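You operate a simulated robot arm through the tools that you are given. There is no shell and no other tool. Be economical: measure what you need, move in short steps, check, and stop when the job is done.

Carry out the task below with a simulated robot arm. There is one attempt and no reset: what you move stays moved.

JOB
Switch off, box the fuse, then cover and lock the fuse block.
Fine: the fuse goes in the open parts box.

The check looks at the end state, three seconds after you hand in, the way a careful person would. Anything else that was tipped, shoved, dropped, spilled or broken makes it a failure. A push-on lid holds only when it is set on centred and level and pressed home; a screw cap is set on level and turned clockwise until tight.

ROBOT AND FRAMES
A 6-joint arm with a two-finger parallel gripper, fixed in place. Base frame: the origin is at the foot of the arm, x ahead of it, y to its left, z up; the work surface is at about z = 0. Lengths are in mm, angles in degrees, forces in N, time in s.
With the tool pointing down near the work surface it reaches from about 120 to 500 mm from the base axis. Its first joint turns from -72.0 to 72.0 degrees. Payload 0.65 kg.
Tool frame: the origin (TCP) lies between the finger pads and is the grasp point; the fingertips stand 25 mm ahead of it; z points along the fingers, y is the line along which they close. Largest opening 76 mm; finger width 18, thickness 10; the body of the gripper, 36 by 78 mm, starts 45 mm behind the TCP.
Orientation is that of the tool frame in the base frame, as [roll, pitch, yaw] about the fixed x, y, z axes, in that order (R = Rz(yaw) Ry(pitch) Rx(roll)). With the fingers straight down and closing along the base's y, the tool's x points along the base's -x, its y along +y and its z along -z.

CONTROLS
- The arm moves only by the tool move_arm. Its argument "steps" is a list of rows, each a list of 2 entries, a list of its own where there are three numbers: the shift along the tool's x, y, z in mm, then the turn, a rotation vector about the tool's x, y, z in degrees. In form: [[[dx, dy, dz], [rx, ry, rz]], ...]. A call has 1 to 12 rows; each row shifts and turns the commanded pose from where the row before left it, along the tool's axes as they then stand. "claw" is the gripper command, from -1 (fully open) to 1 (shut), values between in proportion, set as the call begins (left out, the last holds). A row lasts 0.2 s, in which the tool goes at most 50 mm and 8.6 degrees; a call with a longer step from one row to the next is refused whole, and so is a gripper value outside its range. Where a pose cannot be reached the arm comes as near as it can. A force on the tool above 40 N (or 10 N above the force at the start of the call, whichever is more), or a blocked arm, ends the call early, and 0.2 s more pass. The fingers move at their own pace (about 108 mm/s each) and stop on an object; they squeeze with about 43 N. The grip force told is the motor's: it shows also when the fingers shut on nothing. Time passes only in rows, and 0.2 s behind the last, so rows that do not move let the fingers close. It gives the time, the measured TCP pose, the force on the tool (base axes), the opening and the grip force at its end, in the units of the frame above (readings bear some noise), with the torque about the TCP (base axes, N m) and any sound that the robot's microphone picked up.
- Cameras (640 x 400 px; columns grow to the right, rows downward): "scene" is fixed at [55.7, 270.4, 412.5]; the picture's right is [-0.78, -0.63, 0.00], its down [-0.30, 0.37, -0.88] and it looks along [0.55, -0.68, -0.48] (base axes); focal length 216 px, centre (320, 200). "wrist" rides on the gripper at [58, 11, -81] in the tool frame; the picture's right is [-0.18, 0.98, 0.00], its down [-0.75, -0.14, -0.64] and it looks along [-0.63, -0.12, 0.77] (tool axes); focal length 243 px, centre (320, 200). There is no depth. A picture from a camera that has moved, and an enlarged one, comes with that camera's place and axes in the base frame and with its lens.
- snapshot(camera): a new picture of that camera. It takes no simulated time.
- zoom(camera, box): a new picture of the part [left, top, right, bottom] of that camera's present view, enlarged. It takes no simulated time.
- sign_off(): hands the job in; it is judged then, once.

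Work in short steps. Places have to be worked out from the pictures, the camera data and where the tool is seen: move nearer, look again, correct. Check each grasp and each placing, and mend what went wrong. You have 120 turns and 64 pictures in all, those below and enlarged ones among them. Open the gripper and draw the arm clear of the work before you hand the job in, unless the task says otherwise; then end with one line.

The tools are called as name(argument=value, ...) on one line, values as JSON. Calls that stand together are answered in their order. move_arm: Moves the arm, as the interface text tells. Its arguments: {"type":"object","properties":{"steps":{"type":"array","items":{"type":"array"}},"claw":{"type":"number"}},"required":["steps"]} The other tools are called the same way: snapshot (camera) takes a picture; zoom (camera, box) takes an enlarged picture of a part of a camera's view; sign_off () hands the job in.

At the start:

```text
clock: 0.0
eef_pos: [191.4, -108.0, 329.6]
tcp_rot: [-179.9, 0.2, 180.0]
force: [0.3, -0.1, -0.1]
wrist_torque: [-0.04, 0.0, 0.0]
width: 76.0
grip_force: 0.0
```

scene: 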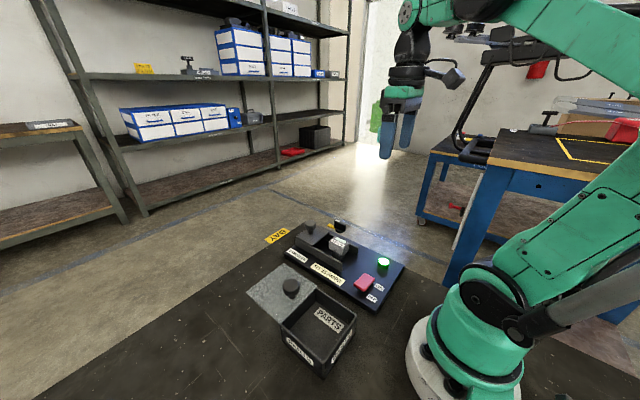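
wrist: 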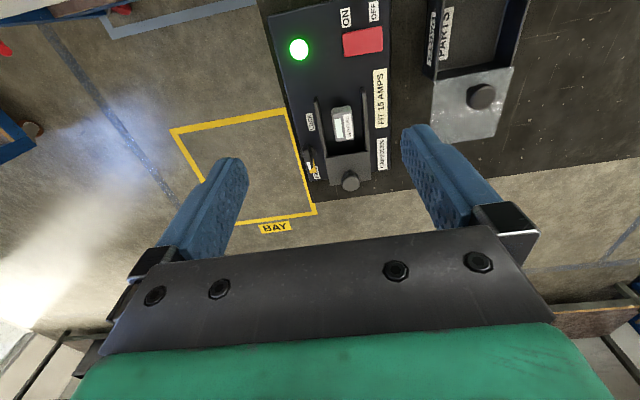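

The pictures show a panel with a lamp, a red rocker, a fuse in a block with a sliding cover, and a parts box. I'll enlarge both views to read the details.

zoom(camera="scene", box=[240, 200, 420, 380])

zoom(camera="wrist", box=[260, 0, 530, 220])

```text
2.22 times, centred on (330, 290) of scene
camera zoom: at [55.7, 270.4, 412.5], right [-0.78, -0.63, 0.0], down [-0.3, 0.37, -0.88], along [0.55, -0.68, -0.48], focal length 480 px, centre (298, 0)
```

zoom: 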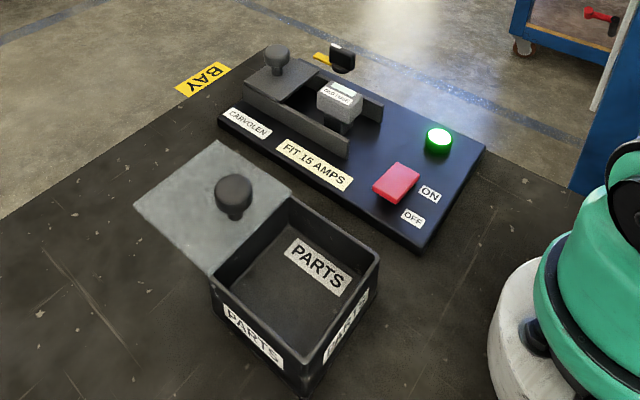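

```text
1.82 times, centred on (395, 110) of wrist
camera zoom: at [134.1, -97.1, 409.6], right [0.18, 0.98, 0.0], down [0.75, -0.14, 0.64], along [0.63, -0.12, -0.76], focal length 441 px, centre (184, 364)
```

zoom: 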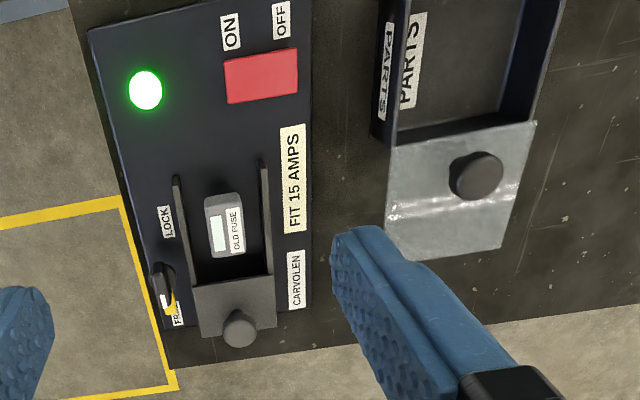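

Triangulating the two views gives rough positions: rocker (188,-50,23), fuse top (287,-91,55), cover knob (380,-90,70), lock key (330,-153,52) and box (209,63). I'll go lower for a closer look.

move_arm(steps=[[[5, 10, 35], [0, 0, 0]], [[5, 10, 35], [0, 0, 0]], [[5, 10, 30], [0, 0, 0]], [[0, 0, 0], [0, 0, 0]]])

snapshot(camera="wrist")

```text
clock: 1.0
eef_pos: [179.6, -76.8, 228.1]
tcp_rot: [-180.0, 0.1, -180.0]
force: [-0.3, 0.3, 0.1]
wrist_torque: [0.0, -0.01, -0.06]
width: 75.8
grip_force: 0.1
```

```text
59 pictures are left
camera wrist: at [121.7, -66.8, 308.6], right [0.18, 0.98, 0.0], down [0.75, -0.14, 0.64], along [0.63, -0.12, -0.76], focal length 243 px, centre (320, 200)
```

wrist: 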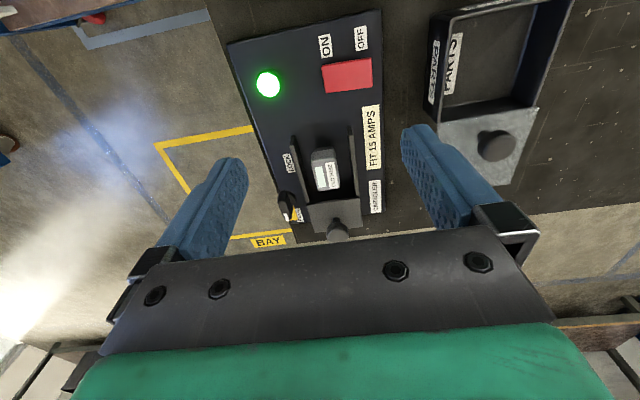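

zoom(camera="wrist", box=[220, 0, 400, 120])

zoom(camera="wrist", box=[250, 110, 400, 245])

zoom(camera="scene", box=[335, 255, 405, 310])

zoom(camera="scene", box=[290, 205, 370, 275])

```text
3.33 times, centred on (310, 60) of wrist
camera zoom: at [121.7, -66.8, 308.6], right [0.18, 0.98, 0.0], down [0.75, -0.14, 0.64], along [0.63, -0.12, -0.76], focal length 809 px, centre (353, 667)
```

zoom: 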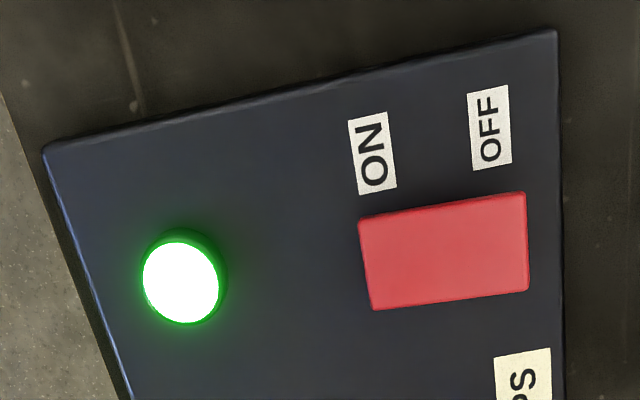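

```text
2.96 times, centred on (325, 178) of wrist
camera zoom: at [121.7, -66.8, 308.6], right [0.18, 0.98, 0.0], down [0.75, -0.14, 0.64], along [0.63, -0.12, -0.76], focal length 719 px, centre (305, 267)
```

zoom: 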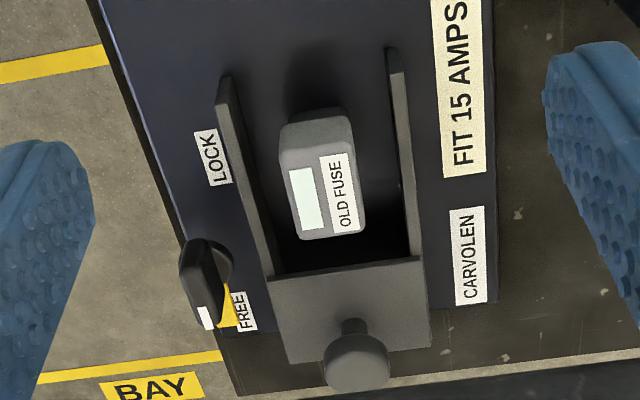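

```text
7.27 times, centred on (370, 282) of scene
camera zoom: at [55.7, 270.4, 412.5], right [-0.78, -0.63, 0.0], down [-0.3, 0.37, -0.88], along [0.55, -0.68, -0.48], focal length 1570 px, centre (-44, -400)
```

zoom: 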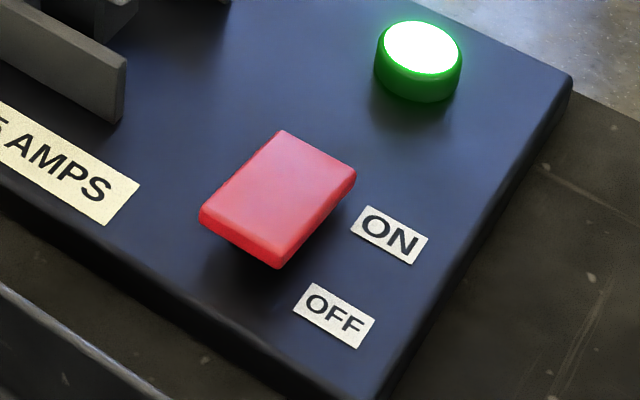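

```text
5.71 times, centred on (330, 240) of scene
camera zoom: at [55.7, 270.4, 412.5], right [-0.78, -0.63, 0.0], down [-0.3, 0.37, -0.88], along [0.55, -0.68, -0.48], focal length 1233 px, centre (263, -29)
```

zoom: 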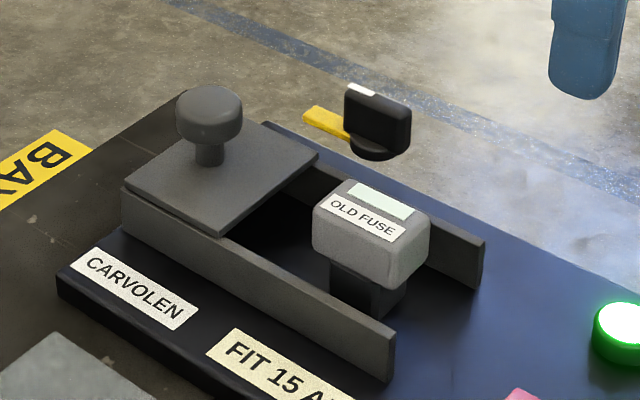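

The rocker is about 50 mm long, centred near (189,-50), with its OFF end (y≈-25) raised to z≈30. I'll close the fingers and hover above the OFF end.

move_arm(steps=[[[-3, 15, 40], [0, 0, 0]], [[-3, 15, 40], [0, 0, 0]], [[-3, 14, 40], [0, 0, 0]], [[0, 0, 30], [0, 0, 0]], [[0, 0, 0], [0, 0, 0]]], claw=1)

zoom(camera="scene", box=[300, 190, 440, 310])

```text
clock: 2.2
eef_pos: [186.3, -33.3, 78.4]
tcp_rot: [-179.9, 0.1, 180.0]
force: [1.1, 0.7, -0.5]
wrist_torque: [0.03, 0.0, 0.06]
width: 0.1
grip_force: 23.8
```

```text
3.33 times, centred on (370, 250) of scene
camera zoom: at [55.7, 270.4, 412.5], right [-0.78, -0.63, 0.0], down [-0.3, 0.37, -0.88], along [0.55, -0.68, -0.48], focal length 720 px, centre (153, 33)
```

zoom: 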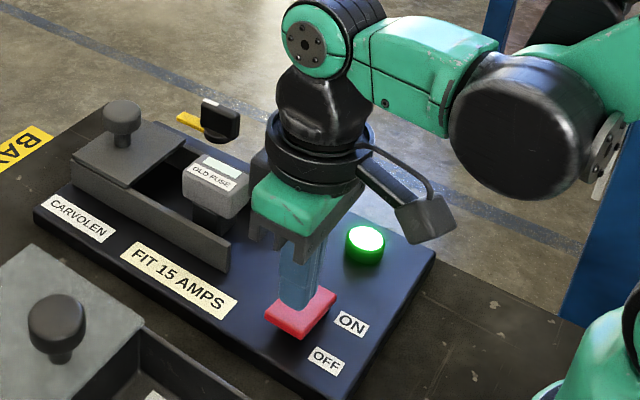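

The fingers are over the OFF half, with the tips at about z=53. I'll press down in small steps.

move_arm(steps=[[[0, 2, 10], [0, 0, 0]], [[0, 0, 10], [0, 0, 0]], [[0, 0, 4], [0, 0, 0]], [[0, 0, 4], [0, 0, 0]], [[0, 0, 3], [0, 0, 0]], [[0, 0, 3], [0, 0, 0]]])

zoom(camera="scene", box=[300, 190, 440, 310])

```text
clock: 3.1
eef_pos: [185.2, -31.1, 54.1]
tcp_rot: [-180.0, 0.0, -179.9]
force: [-3.4, 4.5, 54.3]
wrist_torque: [-0.4, 0.09, -0.05]
width: 0.2
grip_force: 23.9
stopped in row 4: the force on the tool passed its limit at 92 N (the readings are from after the stop); the commanded pose is now the measured one
```

```text
3.33 times, centred on (370, 250) of scene
camera zoom: at [55.6, 270.4, 412.5], right [-0.78, -0.63, 0.0], down [-0.3, 0.37, -0.88], along [0.55, -0.68, -0.48], focal length 720 px, centre (153, 33)
```

zoom: 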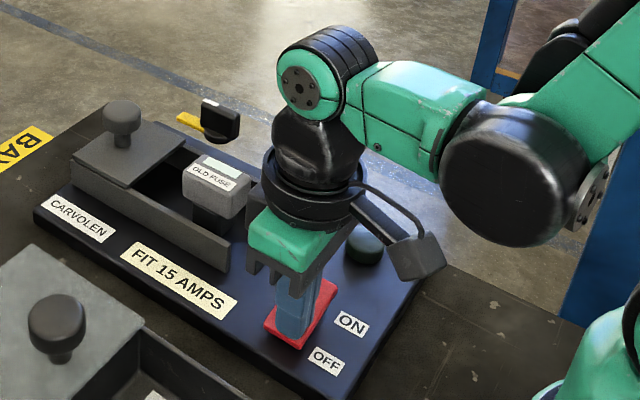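

The lamp went out, so the switch is off. I'll rise, open partway (about 46 mm) and look at the fuse from closer.

move_arm(steps=[[[0, 0, -30], [0, 0, 0]], [[0, 0, -40], [0, 0, 0]], [[-15, -20, -30], [0, 0, 0]], [[-20, -30, 0], [0, 0, 0]], [[-10, -7, 0], [0, 0, 0]], [[0, 0, 0], [0, 0, 0]]], claw=-0.2)

snapshot(camera="wrist")

zoom(camera="scene", box=[335, 255, 405, 310])

```text
clock: 4.5
eef_pos: [229.2, -88.4, 153.9]
tcp_rot: [-179.8, -0.1, 180.0]
force: [-0.7, 0.2, 0.8]
wrist_torque: [0.01, 0.01, 0.02]
width: 45.7
grip_force: 0.1
```

```text
52 pictures are left
camera wrist: at [171.8, -77.5, 234.2], right [0.18, 0.98, 0.0], down [0.75, -0.14, 0.64], along [0.63, -0.12, -0.77], focal length 243 px, centre (320, 200)
```

wrist: 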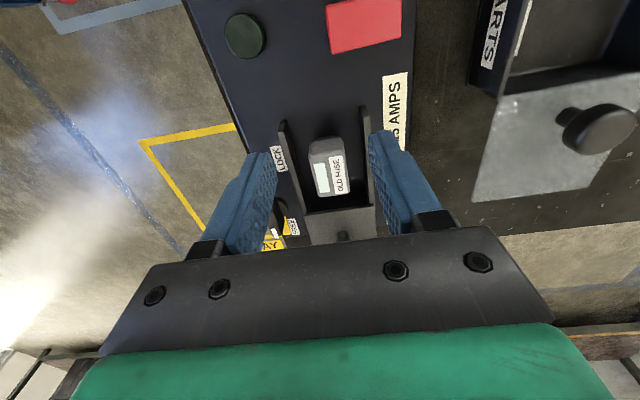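

```text
7.27 times, centred on (370, 282) of scene
camera zoom: at [55.7, 270.4, 412.5], right [-0.78, -0.63, 0.0], down [-0.3, 0.37, -0.88], along [0.55, -0.68, -0.48], focal length 1570 px, centre (-44, -400)
```

zoom: 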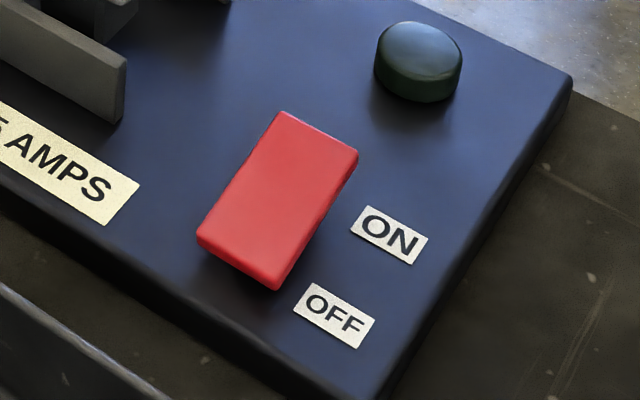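

Rocker is OFF. I'll zoom on the fuse for its edges.

zoom(camera="wrist", box=[265, 95, 405, 245])

```text
2.67 times, centred on (335, 170) of wrist
camera zoom: at [171.8, -77.5, 234.2], right [0.18, 0.98, 0.0], down [0.75, -0.14, 0.64], along [0.63, -0.12, -0.77], focal length 647 px, centre (280, 280)
```

zoom: 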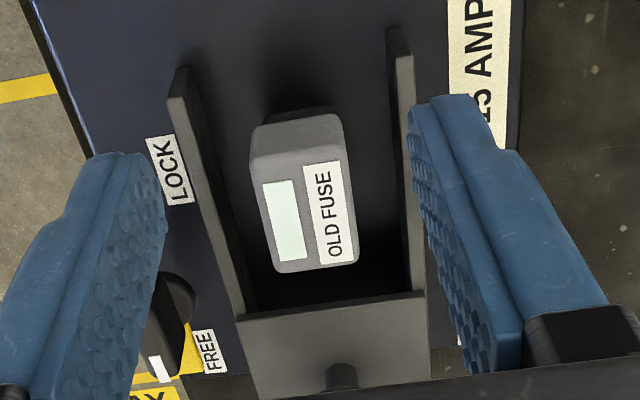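

The fuse cap measures about 44×28 mm, centred at (289,-90) with its top near z=60. The rails top out near z=37, so I'll position above and descend with the tips staying just over the rails.

move_arm(steps=[[[-30, -1, 0], [0, 0, 0]], [[-30, -0.6, 0], [0, 0, 0]], [[0, 0, 30], [0, 0, 0]], [[0, 0, 30], [0, 0, 0]], [[0, 0, 0], [0, 0, 0]]], claw=-0.12)

zoom(camera="scene", box=[290, 190, 390, 275])

snapshot(camera="wrist")

```text
clock: 5.7
eef_pos: [290.1, -89.7, 95.3]
tcp_rot: [-179.9, 0.1, 180.0]
force: [0.1, -0.5, 0.1]
wrist_torque: [-0.05, 0.0, 0.02]
width: 42.5
grip_force: 0.0
```

```text
4.71 times, centred on (340, 232) of scene
camera zoom: at [55.7, 270.4, 412.5], right [-0.78, -0.63, 0.0], down [-0.3, 0.37, -0.88], along [0.55, -0.68, -0.48], focal length 1016 px, centre (226, 47)
```

zoom: 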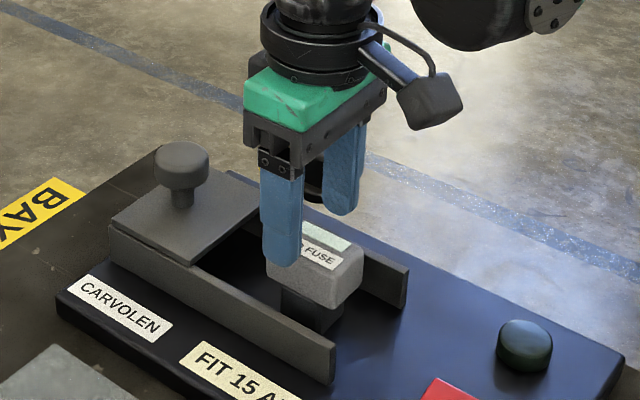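

```text
48 pictures are left
camera wrist: at [232.4, -79.1, 175.5], right [0.18, 0.98, 0.0], down [0.75, -0.14, 0.64], along [0.63, -0.12, -0.77], focal length 243 px, centre (320, 200)
```

wrist: 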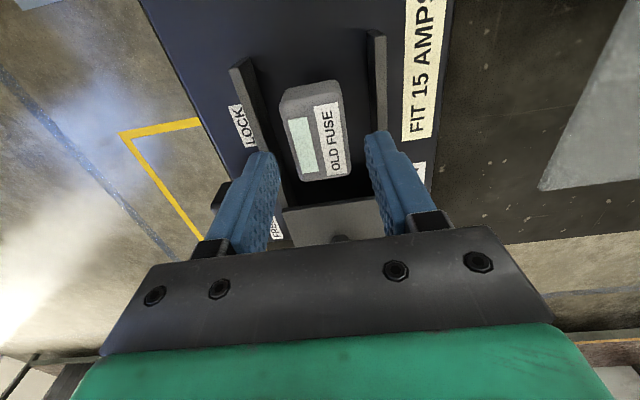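

Alignment is good (fuse centre ≈(288.5,-90.5)). I'll descend 28 mm.

move_arm(steps=[[[1, -0.8, 15], [0, 0, 0]], [[0, 0, 10], [0, 0, 0]], [[0, 0, 3], [0, 0, 0]], [[0, 0, 0], [0, 0, 0]]])

zoom(camera="scene", box=[290, 190, 390, 275])

```text
clock: 6.7
eef_pos: [290.1, -91.0, 66.9]
tcp_rot: [-179.9, -0.1, -180.0]
force: [0.0, 0.1, -0.2]
wrist_torque: [-0.01, -0.01, 0.01]
width: 42.5
grip_force: 0.1
```

```text
4.71 times, centred on (340, 232) of scene
camera zoom: at [55.7, 270.4, 412.5], right [-0.78, -0.63, 0.0], down [-0.3, 0.37, -0.88], along [0.55, -0.68, -0.48], focal length 1016 px, centre (226, 47)
```

zoom: 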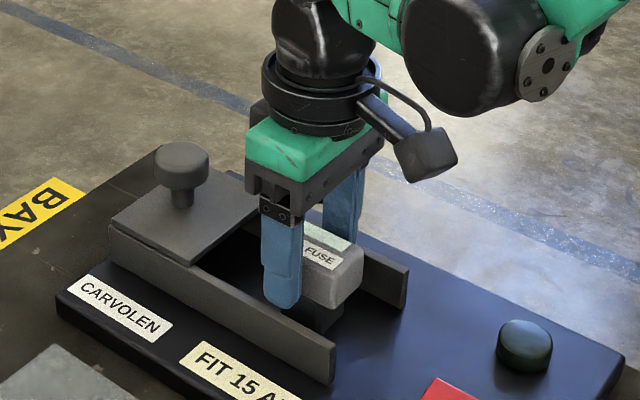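

The fingertips reach down the cap's full side, so I'll grip.

move_arm(steps=[[[0, 0, 0], [0, 0, 0]], [[0, 0, 0], [0, 0, 0]], [[0, 0, 0], [0, 0, 0]]], claw=1)

```text
clock: 7.5
eef_pos: [288.1, -90.7, 66.1]
tcp_rot: [-180.0, -0.1, -180.0]
force: [0.2, -1.5, -0.7]
wrist_torque: [-0.02, -0.02, 0.0]
width: 29.2
grip_force: 43.0
```

Gripped at 29 mm. I'll pull straight up.

move_arm(steps=[[[0, 0, -4], [0, 0, 0]], [[0, 0, -6], [0, 0, 0]], [[0, 0, -10], [0, 0, 0]], [[0, 0, -20], [0, 0, 0]], [[0, 0, -30], [0, 0, 0]]])

zoom(camera="scene", box=[240, 170, 420, 350])

```text
clock: 8.7
eef_pos: [289.2, -89.2, 135.9]
tcp_rot: [-179.9, 0.0, -180.0]
force: [0.7, 0.2, -0.3]
wrist_torque: [0.0, 0.0, 0.01]
width: 0.3
grip_force: 23.4
```

```text
2.22 times, centred on (330, 260) of scene
camera zoom: at [55.7, 270.4, 412.5], right [-0.78, -0.63, 0.0], down [-0.3, 0.37, -0.88], along [0.55, -0.68, -0.48], focal length 480 px, centre (298, 67)
```

zoom: 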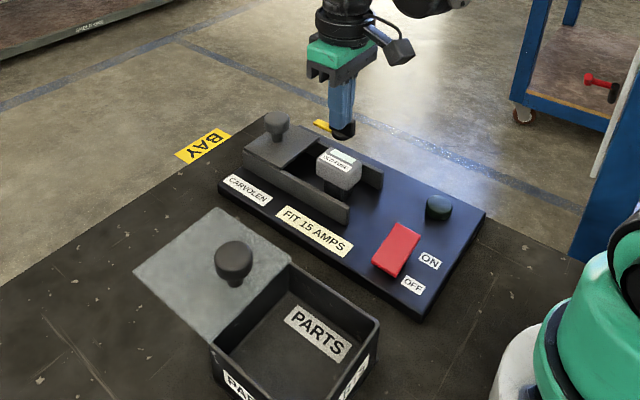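

The fingers slipped off because the grip was too shallow; the fuse is still seated. I'll turn the tool 90° to grip along x (44 mm), where the rails don't stop me going deeper.

move_arm(steps=[[[0, 0, 0], [0, 0, 8.2]], [[0, 0, 0], [0, 0, 8.2]], [[0, 0, 0], [0, 0, 8.2]], [[0, 0, 0], [0, 0, 8.2]], [[0, 0, 0], [0, 0, 8.2]], [[0, 0, 0], [0, 0, 8.2]], [[0, 0, 0], [0, 0, 8.2]], [[0, 0, 0], [0, 0, 8.2]], [[0, 0, 0], [0, 0, 8.2]], [[0, 0, 0], [0, 0, 8.2]], [[0, 0, 0], [0, 0, 8]], [[0, 0, 0], [0, 0, 0]]], claw=-0.55)

snapshot(camera="wrist")

zoom(camera="scene", box=[290, 190, 390, 275])

```text
clock: 11.3
eef_pos: [290.5, -90.9, 136.7]
tcp_rot: [-180.0, 0.1, 89.9]
force: [0.0, 0.1, -0.2]
wrist_torque: [0.0, -0.01, 0.0]
width: 59.3
grip_force: 0.1
```

```text
45 pictures are left
camera wrist: at [302.2, -32.7, 216.7], right [0.98, -0.19, 0.0], down [-0.14, -0.75, 0.64], along [-0.12, -0.63, -0.77], focal length 243 px, centre (320, 200)
```

wrist: 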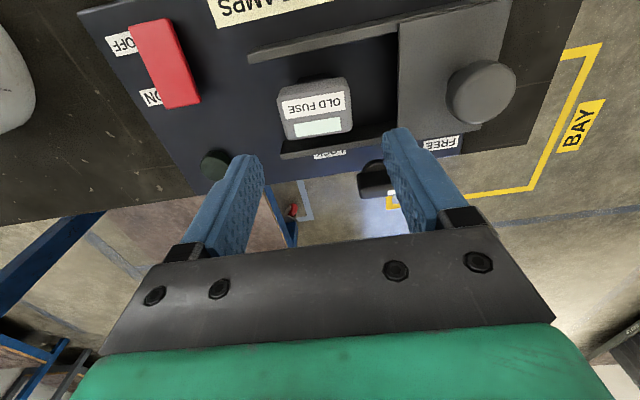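

```text
4.71 times, centred on (340, 232) of scene
camera zoom: at [55.7, 270.4, 412.5], right [-0.78, -0.63, 0.0], down [-0.3, 0.37, -0.88], along [0.55, -0.68, -0.48], focal length 1016 px, centre (226, 47)
```

zoom: 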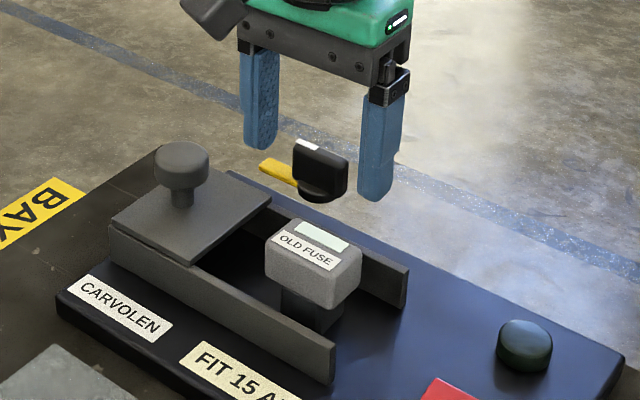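

Centred over the fuse. I'll descend to about z=50, between the rails.

move_arm(steps=[[[0, 0, 30], [0, 0, 0]], [[0, 0, 25], [0, 0, 0]], [[0, 0, 15], [0, 0, 0]], [[0, 0, 10], [0, 0, 0]], [[0, 0, 6], [0, 0, 0]], [[0, 0, 0], [0, 0, 0]]])

zoom(camera="scene", box=[290, 190, 390, 275])

```text
clock: 12.7
eef_pos: [289.9, -90.1, 48.9]
tcp_rot: [180.0, 0.2, 90.1]
force: [-0.6, -0.8, -0.2]
wrist_torque: [-0.06, -0.05, 0.01]
width: 58.9
grip_force: 0.1
```

```text
4.71 times, centred on (340, 232) of scene
camera zoom: at [55.7, 270.4, 412.5], right [-0.78, -0.63, 0.0], down [-0.3, 0.37, -0.88], along [0.55, -0.68, -0.48], focal length 1016 px, centre (226, 47)
```

zoom: 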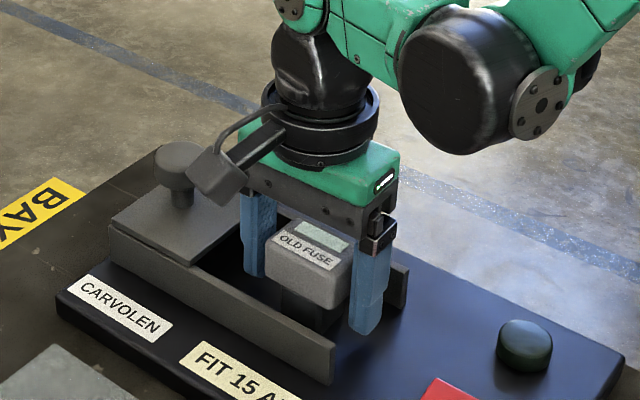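

Well placed on both ends of the cap. I'll grip, then pull up slowly.

move_arm(steps=[[[0, 0, 0], [0, 0, 0]], [[0, 0, 0], [0, 0, 0]], [[0, 0, 0], [0, 0, 0]], [[0, 0, -1], [0, 0, 0]], [[0, 0, -1], [0, 0, 0]], [[0, 0, -1], [0, 0, 0]], [[0, 0, -1], [0, 0, 0]], [[0, 0, -2], [0, 0, 0]], [[0, 0, -2], [0, 0, 0]], [[0, 0, -3], [0, 0, 0]], [[0, 0, -4], [0, 0, 0]]], claw=1)

zoom(camera="scene", box=[290, 190, 390, 275])

```text
clock: 15.1
eef_pos: [289.3, -91.3, 64.0]
tcp_rot: [-179.7, 0.1, 89.9]
force: [-22.6, -2.1, -8.1]
wrist_torque: [-0.06, 0.69, 0.07]
width: 45.1
grip_force: 42.6
```

```text
4.71 times, centred on (340, 232) of scene
camera zoom: at [55.7, 270.4, 412.5], right [-0.78, -0.63, 0.0], down [-0.3, 0.37, -0.88], along [0.55, -0.68, -0.48], focal length 1016 px, centre (226, 47)
```

zoom: 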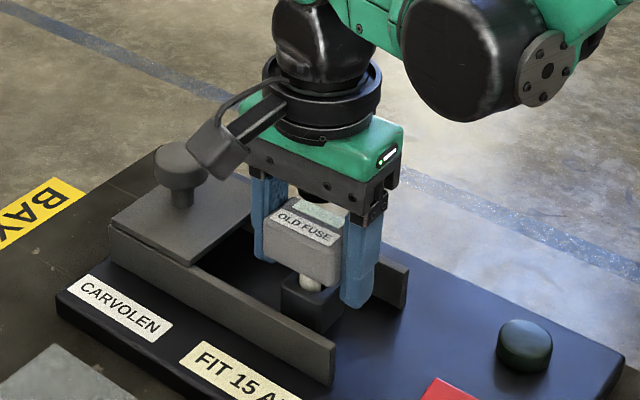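

The fuse is coming out with its pins showing. I'll keep pulling up slowly.

move_arm(steps=[[[0, -0.5, -3], [0, 0, 0]], [[0, 0, -4], [0, 0, 0]], [[0, 0, -6], [0, 0, 0]], [[0, 0, -10], [0, 0, 0]], [[0, 0, -20], [0, 0, 0]], [[0, 0, -25], [0, 0, 0]], [[0, 0, -25], [0, 0, 0]], [[0, 0, 0], [0, 0, 0]]])

zoom(camera="scene", box=[240, 150, 420, 380])

snapshot(camera="wrist")

```text
clock: 16.9
eef_pos: [289.8, -90.6, 159.0]
tcp_rot: [180.0, 0.2, 89.9]
force: [0.4, -0.4, 0.0]
wrist_torque: [-0.03, -0.01, -0.01]
width: 44.7
grip_force: 42.9
```

```text
1.74 times, centred on (330, 265) of scene
camera zoom: at [55.7, 270.4, 412.5], right [-0.78, -0.63, 0.0], down [-0.3, 0.37, -0.88], along [0.55, -0.68, -0.48], focal length 375 px, centre (303, 87)
```

zoom: 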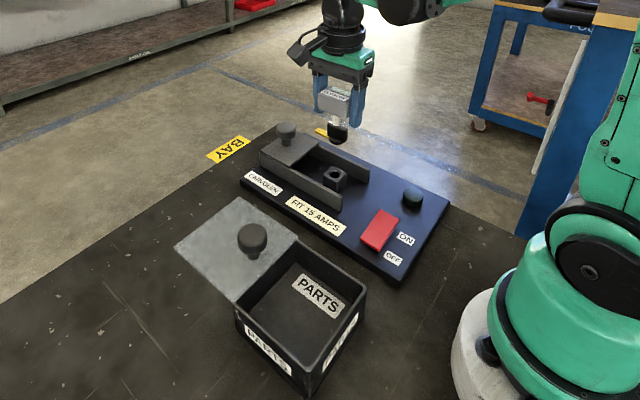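

```text
40 pictures are left
camera wrist: at [300.8, -33.2, 239.1], right [0.98, -0.18, 0.0], down [-0.14, -0.75, 0.64], along [-0.12, -0.63, -0.77], focal length 243 px, centre (320, 200)
```

wrist: 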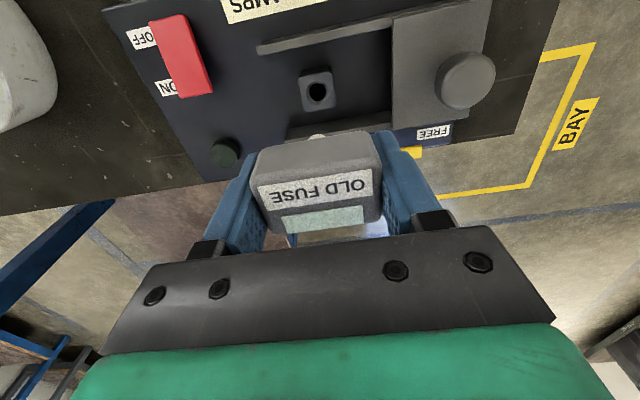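

The fuse is out and held. The box rim corners work out to x≈156–247, y≈45–140, rim z≈47, so the centre is near (201,92). I'll carry the fuse over it.

move_arm(steps=[[[36.5, -17.8, 0], [0, 0, 0]], [[36.5, -17.8, 0], [0, 0, 0]], [[36.5, -17.8, 0], [0, 0, 0]], [[36.5, -17.8, 0], [0, 0, 0]], [[36.5, -17.8, 0], [0, 0, 0]], [[0, 0, 0], [0, 0, 0]], [[0, 0, 0], [0, 0, 0]]])

snapshot(camera="wrist")

zoom(camera="scene", box=[230, 200, 410, 400])

```text
clock: 18.5
eef_pos: [200.0, 89.0, 159.2]
tcp_rot: [-180.0, 0.2, 90.0]
force: [-0.3, -0.2, -0.6]
wrist_torque: [-0.01, -0.04, 0.0]
width: 45.4
grip_force: 43.1
```

```text
39 pictures are left
camera wrist: at [212.8, 147.2, 240.9], right [0.98, -0.18, 0.0], down [-0.14, -0.75, 0.64], along [-0.12, -0.63, -0.77], focal length 243 px, centre (320, 200)
```

wrist: 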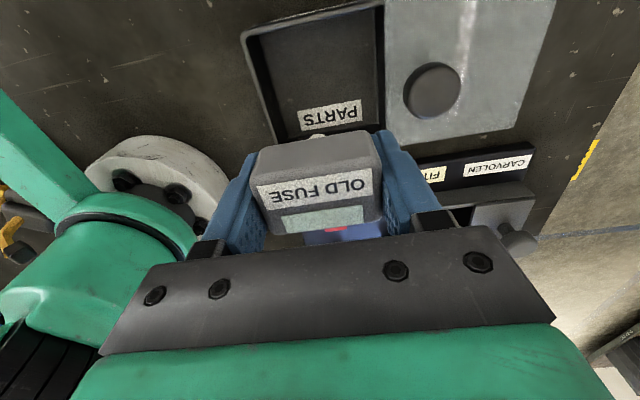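

```text
2.00 times, centred on (320, 300) of scene
camera zoom: at [55.7, 270.4, 412.5], right [-0.78, -0.63, 0.0], down [-0.3, 0.37, -0.88], along [0.55, -0.68, -0.48], focal length 432 px, centre (320, 0)
```

zoom: 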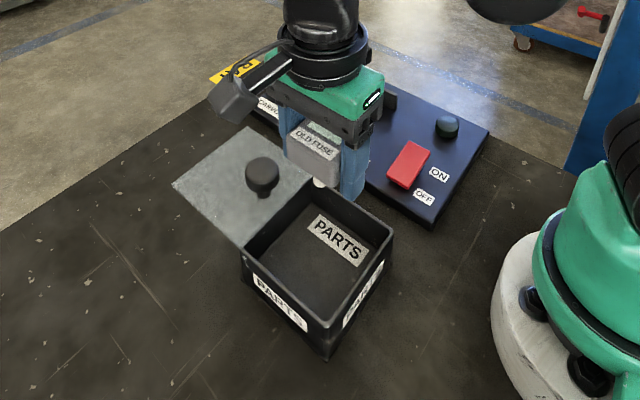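

The view from here puts the box centre near (204,92). I'll shift slightly and lower into it.

move_arm(steps=[[[3, 4, 0], [0, 0, 0]], [[0, 0, 30], [0, 0, 0]], [[0, 0, 30], [0, 0, 0]], [[0, 0, 20], [0, 0, 0]], [[0, 0, 0], [0, 0, 0]]])

zoom(camera="scene", box=[230, 200, 410, 400])

snapshot(camera="wrist")

```text
clock: 19.7
eef_pos: [203.4, 93.9, 79.1]
tcp_rot: [180.0, 0.2, 90.0]
force: [-0.3, 1.3, 0.2]
wrist_torque: [0.0, -0.04, -0.01]
width: 45.2
grip_force: 42.5
```

```text
2.00 times, centred on (320, 300) of scene
camera zoom: at [55.7, 270.4, 412.5], right [-0.78, -0.63, 0.0], down [-0.3, 0.37, -0.88], along [0.55, -0.68, -0.48], focal length 432 px, centre (320, 0)
```

zoom: 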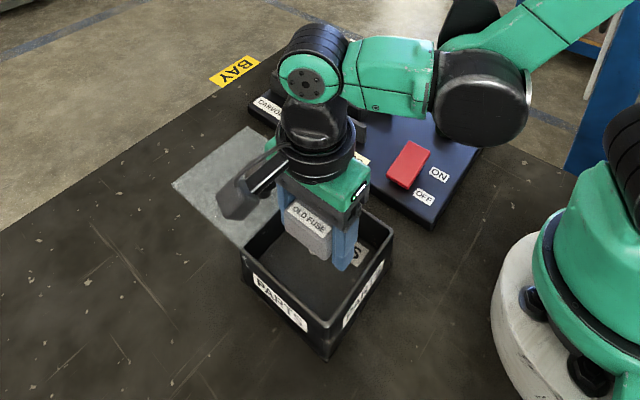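

```text
36 pictures are left
camera wrist: at [214.9, 152.1, 158.4], right [0.98, -0.18, 0.0], down [-0.14, -0.75, 0.64], along [-0.12, -0.63, -0.77], focal length 243 px, centre (320, 200)
```

wrist: 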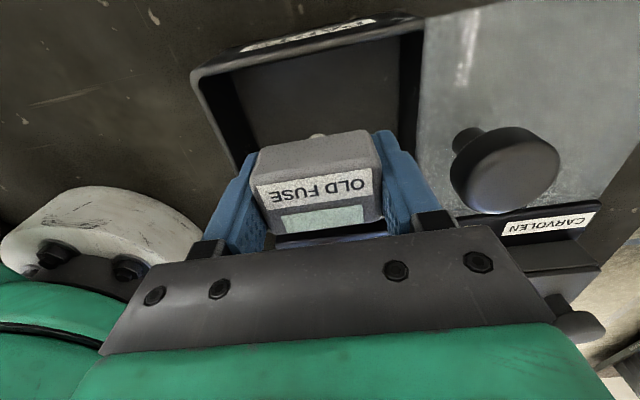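

Fuse and fingers are within the rim on all sides. I'll lower to the floor.

move_arm(steps=[[[0, 0, 15], [0, 0, 0]], [[0, 0, 12], [0, 0, 0]], [[0, 0, 5], [0, 0, 0]], [[0, 0, 4], [0, 0, 0]], [[0, 0, 3], [0, 0, 0]], [[0, 0, 2], [0, 0, 0]]])

zoom(camera="scene", box=[230, 200, 410, 400])

```text
clock: 20.7
eef_pos: [204.8, 95.6, 43.8]
tcp_rot: [-179.9, 0.1, 90.1]
force: [-1.0, 0.2, 38.2]
wrist_torque: [0.09, 0.05, 0.0]
width: 44.9
grip_force: 43.3
stopped in row 4: the force on the tool passed its limit at 79 N (the readings are from after the stop); the commanded pose is now the measured one
```

```text
2.00 times, centred on (320, 300) of scene
camera zoom: at [55.6, 270.3, 412.5], right [-0.78, -0.63, 0.0], down [-0.3, 0.37, -0.88], along [0.55, -0.68, -0.48], focal length 432 px, centre (320, 0)
```

zoom: 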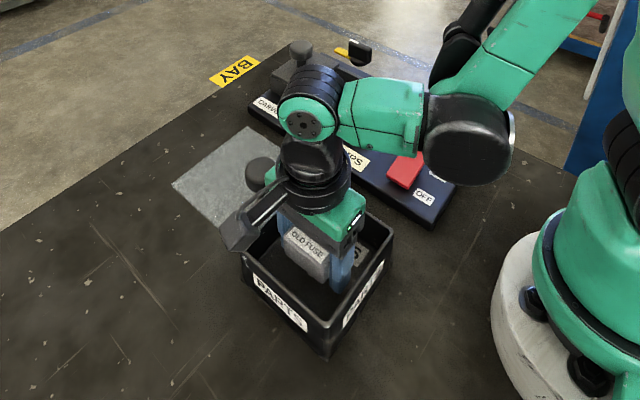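

The fuse is on the box floor. I'll open to about 56 mm, which stays clear of the walls, and lift out.

move_arm(steps=[[[0, 0, -1], [0, 0, 0]], [[0, 0, 0], [0, 0, 0]], [[0, 0, 0], [0, 0, 0]], [[0, 0, -10], [0, 0, 0]], [[0, 0, -30], [0, 0, 0]], [[0, 0, -40], [0, 0, 0]], [[0, 0, -30], [0, 0, 0]], [[-40, 0, 0], [0, 0, 0]], [[-40, 0, 0], [0, 0, 0]], [[-40, 0, 0], [0, 0, 0]]], claw=-0.45)

zoom(camera="scene", box=[230, 180, 410, 400])

snapshot(camera="wrist")

```text
clock: 22.9
eef_pos: [204.8, -23.7, 155.1]
tcp_rot: [-179.9, 0.1, 90.0]
force: [-0.8, 0.9, -0.1]
wrist_torque: [-0.01, 0.01, 0.01]
width: 54.9
grip_force: 0.0
```

```text
1.82 times, centred on (320, 290) of scene
camera zoom: at [55.7, 270.4, 412.5], right [-0.78, -0.63, 0.0], down [-0.3, 0.37, -0.88], along [0.55, -0.68, -0.48], focal length 392 px, centre (320, 36)
```

zoom: 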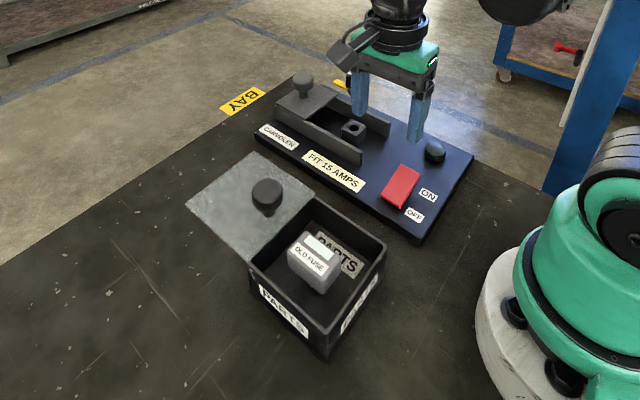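

```text
33 pictures are left
camera wrist: at [217.3, 33.7, 236.0], right [0.98, -0.18, 0.0], down [-0.14, -0.75, 0.64], along [-0.12, -0.63, -0.76], focal length 243 px, centre (320, 200)
```

wrist: 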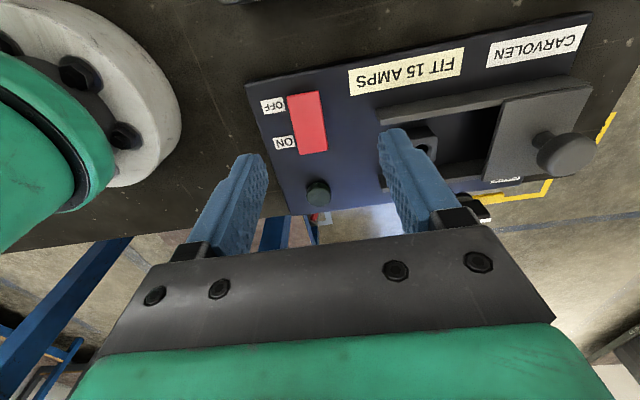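

The fuse stands in the box. Next, a closer look at the cover, rails and lock.

move_arm(steps=[[[0, 40, 0], [0, 0, 0]], [[0, 40, 0], [0, 0, 0]], [[0, 40, 0], [0, 0, 0]], [[0, 25, 0], [0, 0, 0]], [[0, 0, 0], [0, 0, 0]]], claw=-1)

zoom(camera="wrist", box=[170, 20, 470, 230])

zoom(camera="scene", box=[290, 200, 370, 270])

```text
clock: 24.1
eef_pos: [352.5, -24.1, 153.1]
tcp_rot: [-179.9, 0.1, 90.0]
force: [0.1, -0.1, 0.1]
wrist_torque: [0.0, 0.0, 0.04]
width: 76.0
grip_force: 0.0
```

```text
1.90 times, centred on (320, 125) of wrist
camera zoom: at [364.2, 33.3, 233.6], right [0.98, -0.18, 0.0], down [-0.14, -0.75, 0.64], along [-0.12, -0.63, -0.76], focal length 462 px, centre (320, 343)
```

zoom: 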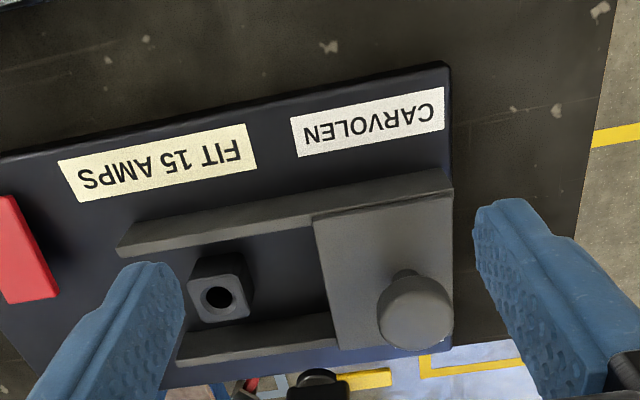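

```text
5.71 times, centred on (330, 235) of scene
camera zoom: at [55.7, 270.4, 412.5], right [-0.78, -0.63, 0.0], down [-0.3, 0.37, -0.88], along [0.55, -0.68, -0.48], focal length 1233 px, centre (263, 0)
```

zoom: 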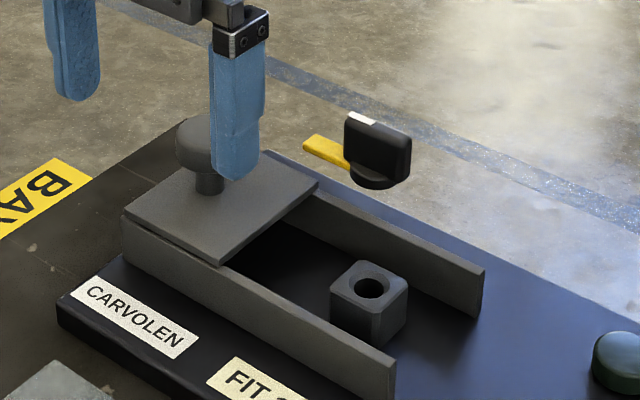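

The cover (x≈343–405) rests on or between the rails, with its knob at about (381,-90,70). The tongue is on the -y side at FREE. I'll go above the knob, then check.

move_arm(steps=[[[-33, 14, 0], [0, 0, 0]], [[-33, 14.5, 0], [0, 0, 0]], [[0, 0, 25], [0, 0, 0]], [[0, 0, 18], [0, 0, 0]], [[0, 0, 0], [0, 0, 0]]], claw=-0.35)

zoom(camera="wrist", box=[170, 20, 470, 230])

zoom(camera="scene", box=[270, 180, 370, 270])

```text
clock: 25.3
eef_pos: [378.4, -89.7, 110.7]
tcp_rot: [-179.9, 0.1, 90.0]
force: [-0.5, 0.3, -0.7]
wrist_torque: [-0.01, -0.02, 0.02]
width: 51.4
grip_force: 0.1
```

```text
1.90 times, centred on (320, 125) of wrist
camera zoom: at [390.7, -32.0, 190.8], right [0.98, -0.18, 0.0], down [-0.14, -0.75, 0.64], along [-0.12, -0.63, -0.76], focal length 462 px, centre (320, 343)
```

zoom: 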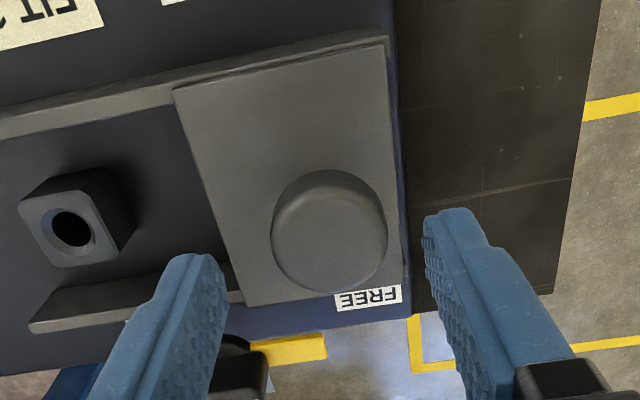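

```text
4.44 times, centred on (320, 225) of scene
camera zoom: at [55.7, 270.4, 412.5], right [-0.78, -0.63, 0.0], down [-0.3, 0.37, -0.88], along [0.55, -0.68, -0.48], focal length 959 px, centre (320, 89)
```

zoom: 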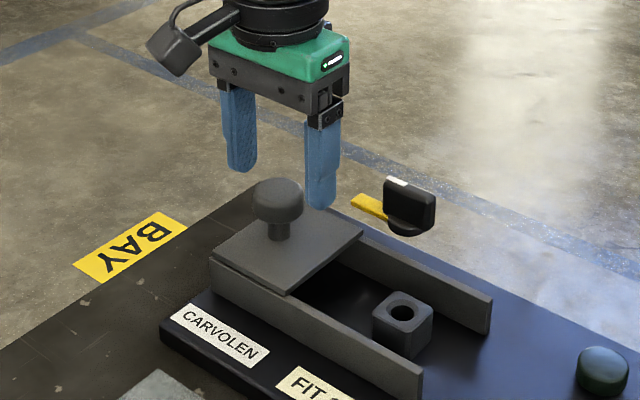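

The knob centre is about (383,-90). I'll shift 4 mm, descend to z≈74 and grip.

move_arm(steps=[[[0, 4, 15], [0, 0, 0]], [[0, 0, 15], [0, 0, 0]], [[0, 0, 6], [0, 0, 0]], [[0, 0, 0], [0, 0, 0]]])

zoom(camera="scene", box=[270, 180, 370, 270])

```text
clock: 26.3
eef_pos: [381.7, -91.4, 74.6]
tcp_rot: [-179.8, 0.1, 90.0]
force: [0.9, 0.2, -0.7]
wrist_torque: [0.02, -0.02, -0.02]
width: 51.4
grip_force: 0.1
```

```text
4.44 times, centred on (320, 225) of scene
camera zoom: at [55.7, 270.4, 412.5], right [-0.78, -0.63, 0.0], down [-0.3, 0.37, -0.88], along [0.55, -0.68, -0.48], focal length 959 px, centre (320, 89)
```

zoom: 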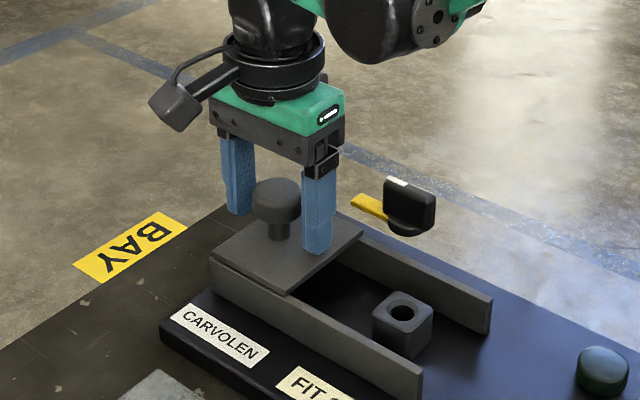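

The knob is between the fingers. I'll close.

move_arm(steps=[[[0, 0, 0], [0, 0, 0]], [[0, 0, 0], [0, 0, 0]]], claw=1)

```text
clock: 26.9
eef_pos: [381.1, -91.8, 76.7]
tcp_rot: [-179.7, 0.1, 89.9]
force: [-24.4, 3.3, -6.2]
wrist_torque: [-0.15, 0.01, 0.02]
width: 31.4
grip_force: 44.4
```

Gripped (31 mm). I'll test a short slide toward -x.

move_arm(steps=[[[0, -2, 0], [0, 0, 0]], [[0, -4, 0], [0, 0, 0]], [[0, -6, 0], [0, 0, 0]], [[0, -6, 0], [0, 0, 0]]])

zoom(camera="scene", box=[270, 180, 370, 270])

```text
clock: 27.9
eef_pos: [363.2, -91.0, 75.4]
tcp_rot: [-179.9, 0.1, 90.0]
force: [1.9, -1.8, -18.2]
wrist_torque: [-0.83, -0.47, -0.27]
width: 31.3
grip_force: 44.7
```

```text
4.44 times, centred on (320, 225) of scene
camera zoom: at [55.7, 270.4, 412.5], right [-0.78, -0.63, 0.0], down [-0.3, 0.37, -0.88], along [0.55, -0.68, -0.48], focal length 959 px, centre (320, 89)
```

zoom: 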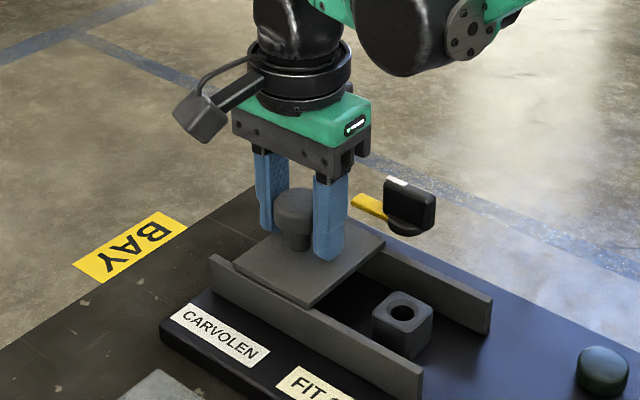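

It slides smoothly. I'll continue with a slight downward correction, watching for the end stop.

move_arm(steps=[[[0, -8, 0.7], [0, 0, 0]], [[0, -8, 0], [0, 0, 0]], [[0, -8, 0], [0, 0, 0]], [[0, -8, 0], [0, 0, 0]], [[0, -8, 0], [0, 0, 0]], [[0, -8, 0], [0, 0, 0]]])

zoom(camera="scene", box=[270, 180, 370, 270])

```text
clock: 28.7
eef_pos: [341.9, -91.3, 74.9]
tcp_rot: [-179.9, -0.1, 90.1]
force: [-1.2, 1.3, -10.3]
wrist_torque: [0.09, -0.19, -0.07]
width: 31.6
grip_force: 44.6
stopped in row 3: the force on the tool passed its limit at 41 N (the readings are from after the stop); the commanded pose is now the measured one
```

```text
4.44 times, centred on (320, 225) of scene
camera zoom: at [55.7, 270.4, 412.5], right [-0.78, -0.63, 0.0], down [-0.3, 0.37, -0.88], along [0.55, -0.68, -0.48], focal length 959 px, centre (320, 89)
```

zoom: 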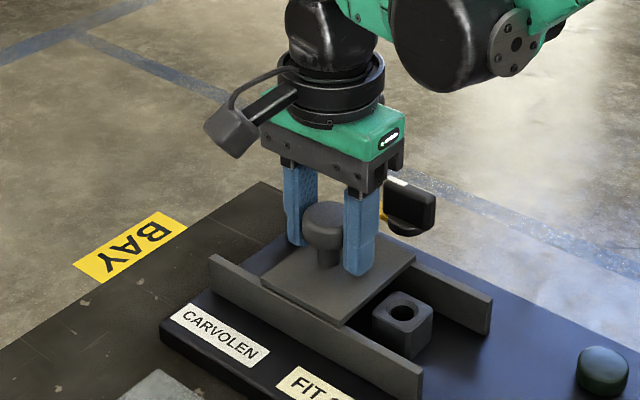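

The stop looks like friction from the brisk motion. I'll continue with smaller steps.

move_arm(steps=[[[0, -3, 0], [0, 0, 0]], [[0, -4, 0], [0, 0, 0]], [[0, -4, 0], [0, 0, 0]], [[0, -4, 0], [0, 0, 0]], [[0, -4, 0], [0, 0, 0]], [[0, -4, 0], [0, 0, 0]], [[0, -4, 0], [0, 0, 0]], [[0, -4, 0], [0, 0, 0]]])

zoom(camera="scene", box=[270, 180, 370, 270])

```text
clock: 30.5
eef_pos: [310.1, -91.5, 75.3]
tcp_rot: [-179.9, -0.2, 90.2]
force: [2.3, 27.7, -10.6]
wrist_torque: [-0.62, -0.3, -0.04]
width: 31.4
grip_force: 44.5
```

```text
4.44 times, centred on (320, 225) of scene
camera zoom: at [55.7, 270.4, 412.5], right [-0.78, -0.63, 0.0], down [-0.3, 0.37, -0.88], along [0.55, -0.68, -0.48], focal length 959 px, centre (320, 89)
```

zoom: 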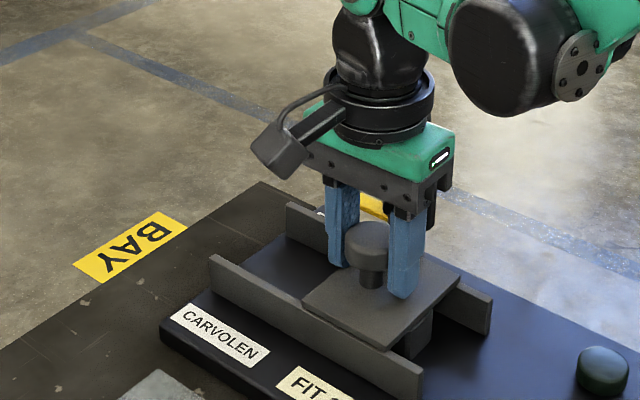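

A side force of 28 N (+y) has built up. I'll ease the tool +y and continue.

move_arm(steps=[[[1, 0, 0], [0, 0, 0]], [[0, -3, 0.3], [0, 0, 0]], [[0, -3, 0], [0, 0, 0]], [[0, -3, 0], [0, 0, 0]], [[0, -3, 0], [0, 0, 0]], [[0, -3, 0], [0, 0, 0]]])

zoom(camera="scene", box=[270, 180, 370, 270])

```text
clock: 31.9
eef_pos: [294.5, -90.5, 74.7]
tcp_rot: [-179.9, 0.2, 89.9]
force: [4.3, -12.5, 27.6]
wrist_torque: [0.54, -0.11, 0.0]
width: 31.3
grip_force: 44.2
```

```text
4.44 times, centred on (320, 225) of scene
camera zoom: at [55.6, 270.4, 412.5], right [-0.78, -0.63, 0.0], down [-0.3, 0.37, -0.88], along [0.55, -0.68, -0.48], focal length 959 px, centre (320, 89)
```

zoom: 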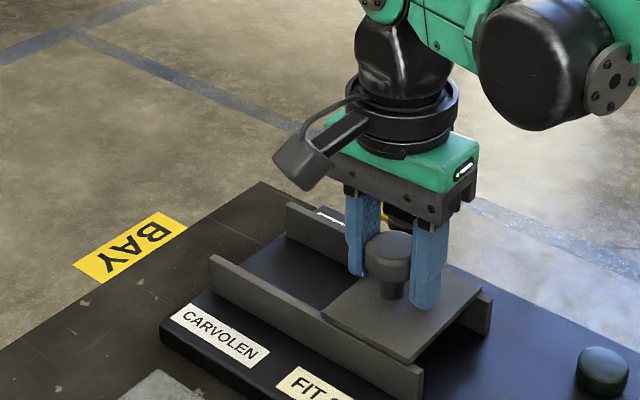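

The cover now spans about x 256–318, with the rail ends near 242. I'll ease the forces and creep on to find the stop.

move_arm(steps=[[[-0.3, 0, -0.7], [0, 0, 0]], [[0, -2, 0], [0, 0, 0]], [[0, -2, 0], [0, 0, 0]], [[0, -2, 0], [0, 0, 0]], [[0, -2, 0], [0, 0, 0]]])

zoom(camera="scene", box=[270, 180, 370, 270])

```text
clock: 32.4
eef_pos: [294.3, -91.2, 76.5]
tcp_rot: [179.8, 0.2, 90.0]
force: [4.4, -2.0, -5.3]
wrist_torque: [0.44, 0.34, -0.07]
width: 31.7
grip_force: 44.6
stopped in row 2: the force on the tool passed its limit at 46 N (the readings are from after the stop); the commanded pose is now the measured one
```

```text
4.44 times, centred on (320, 225) of scene
camera zoom: at [55.7, 270.4, 412.5], right [-0.78, -0.63, 0.0], down [-0.3, 0.37, -0.88], along [0.55, -0.68, -0.48], focal length 959 px, centre (320, 89)
```

zoom: 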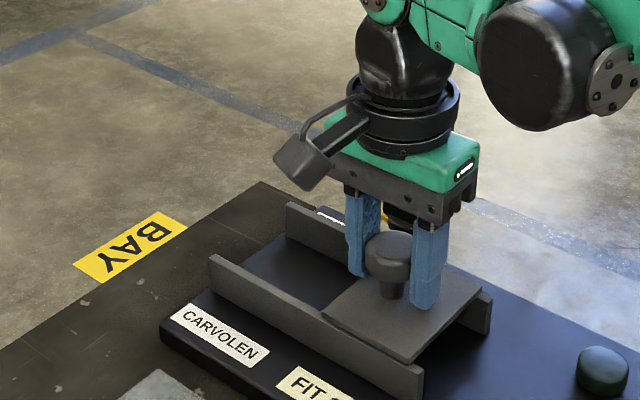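

It stopped at x=294. I'll retry with pure -x 1 mm steps to see whether this is the end stop.

move_arm(steps=[[[0, -1, 0], [0, 0, 0]], [[0, -1, 0], [0, 0, 0]], [[0, -1, 0], [0, 0, 0]], [[0, -1, 0], [0, 0, 0]], [[0, -1, 0], [0, 0, 0]]])

```text
clock: 33.0
eef_pos: [295.5, -91.2, 76.2]
tcp_rot: [179.3, 0.3, 90.1]
force: [7.5, -2.0, -4.1]
wrist_torque: [0.28, 0.39, -0.07]
width: 31.6
grip_force: 44.8
stopped in row 3: the force on the tool passed its limit at 45 N (the readings are from after the stop); the commanded pose is now the measured one
```

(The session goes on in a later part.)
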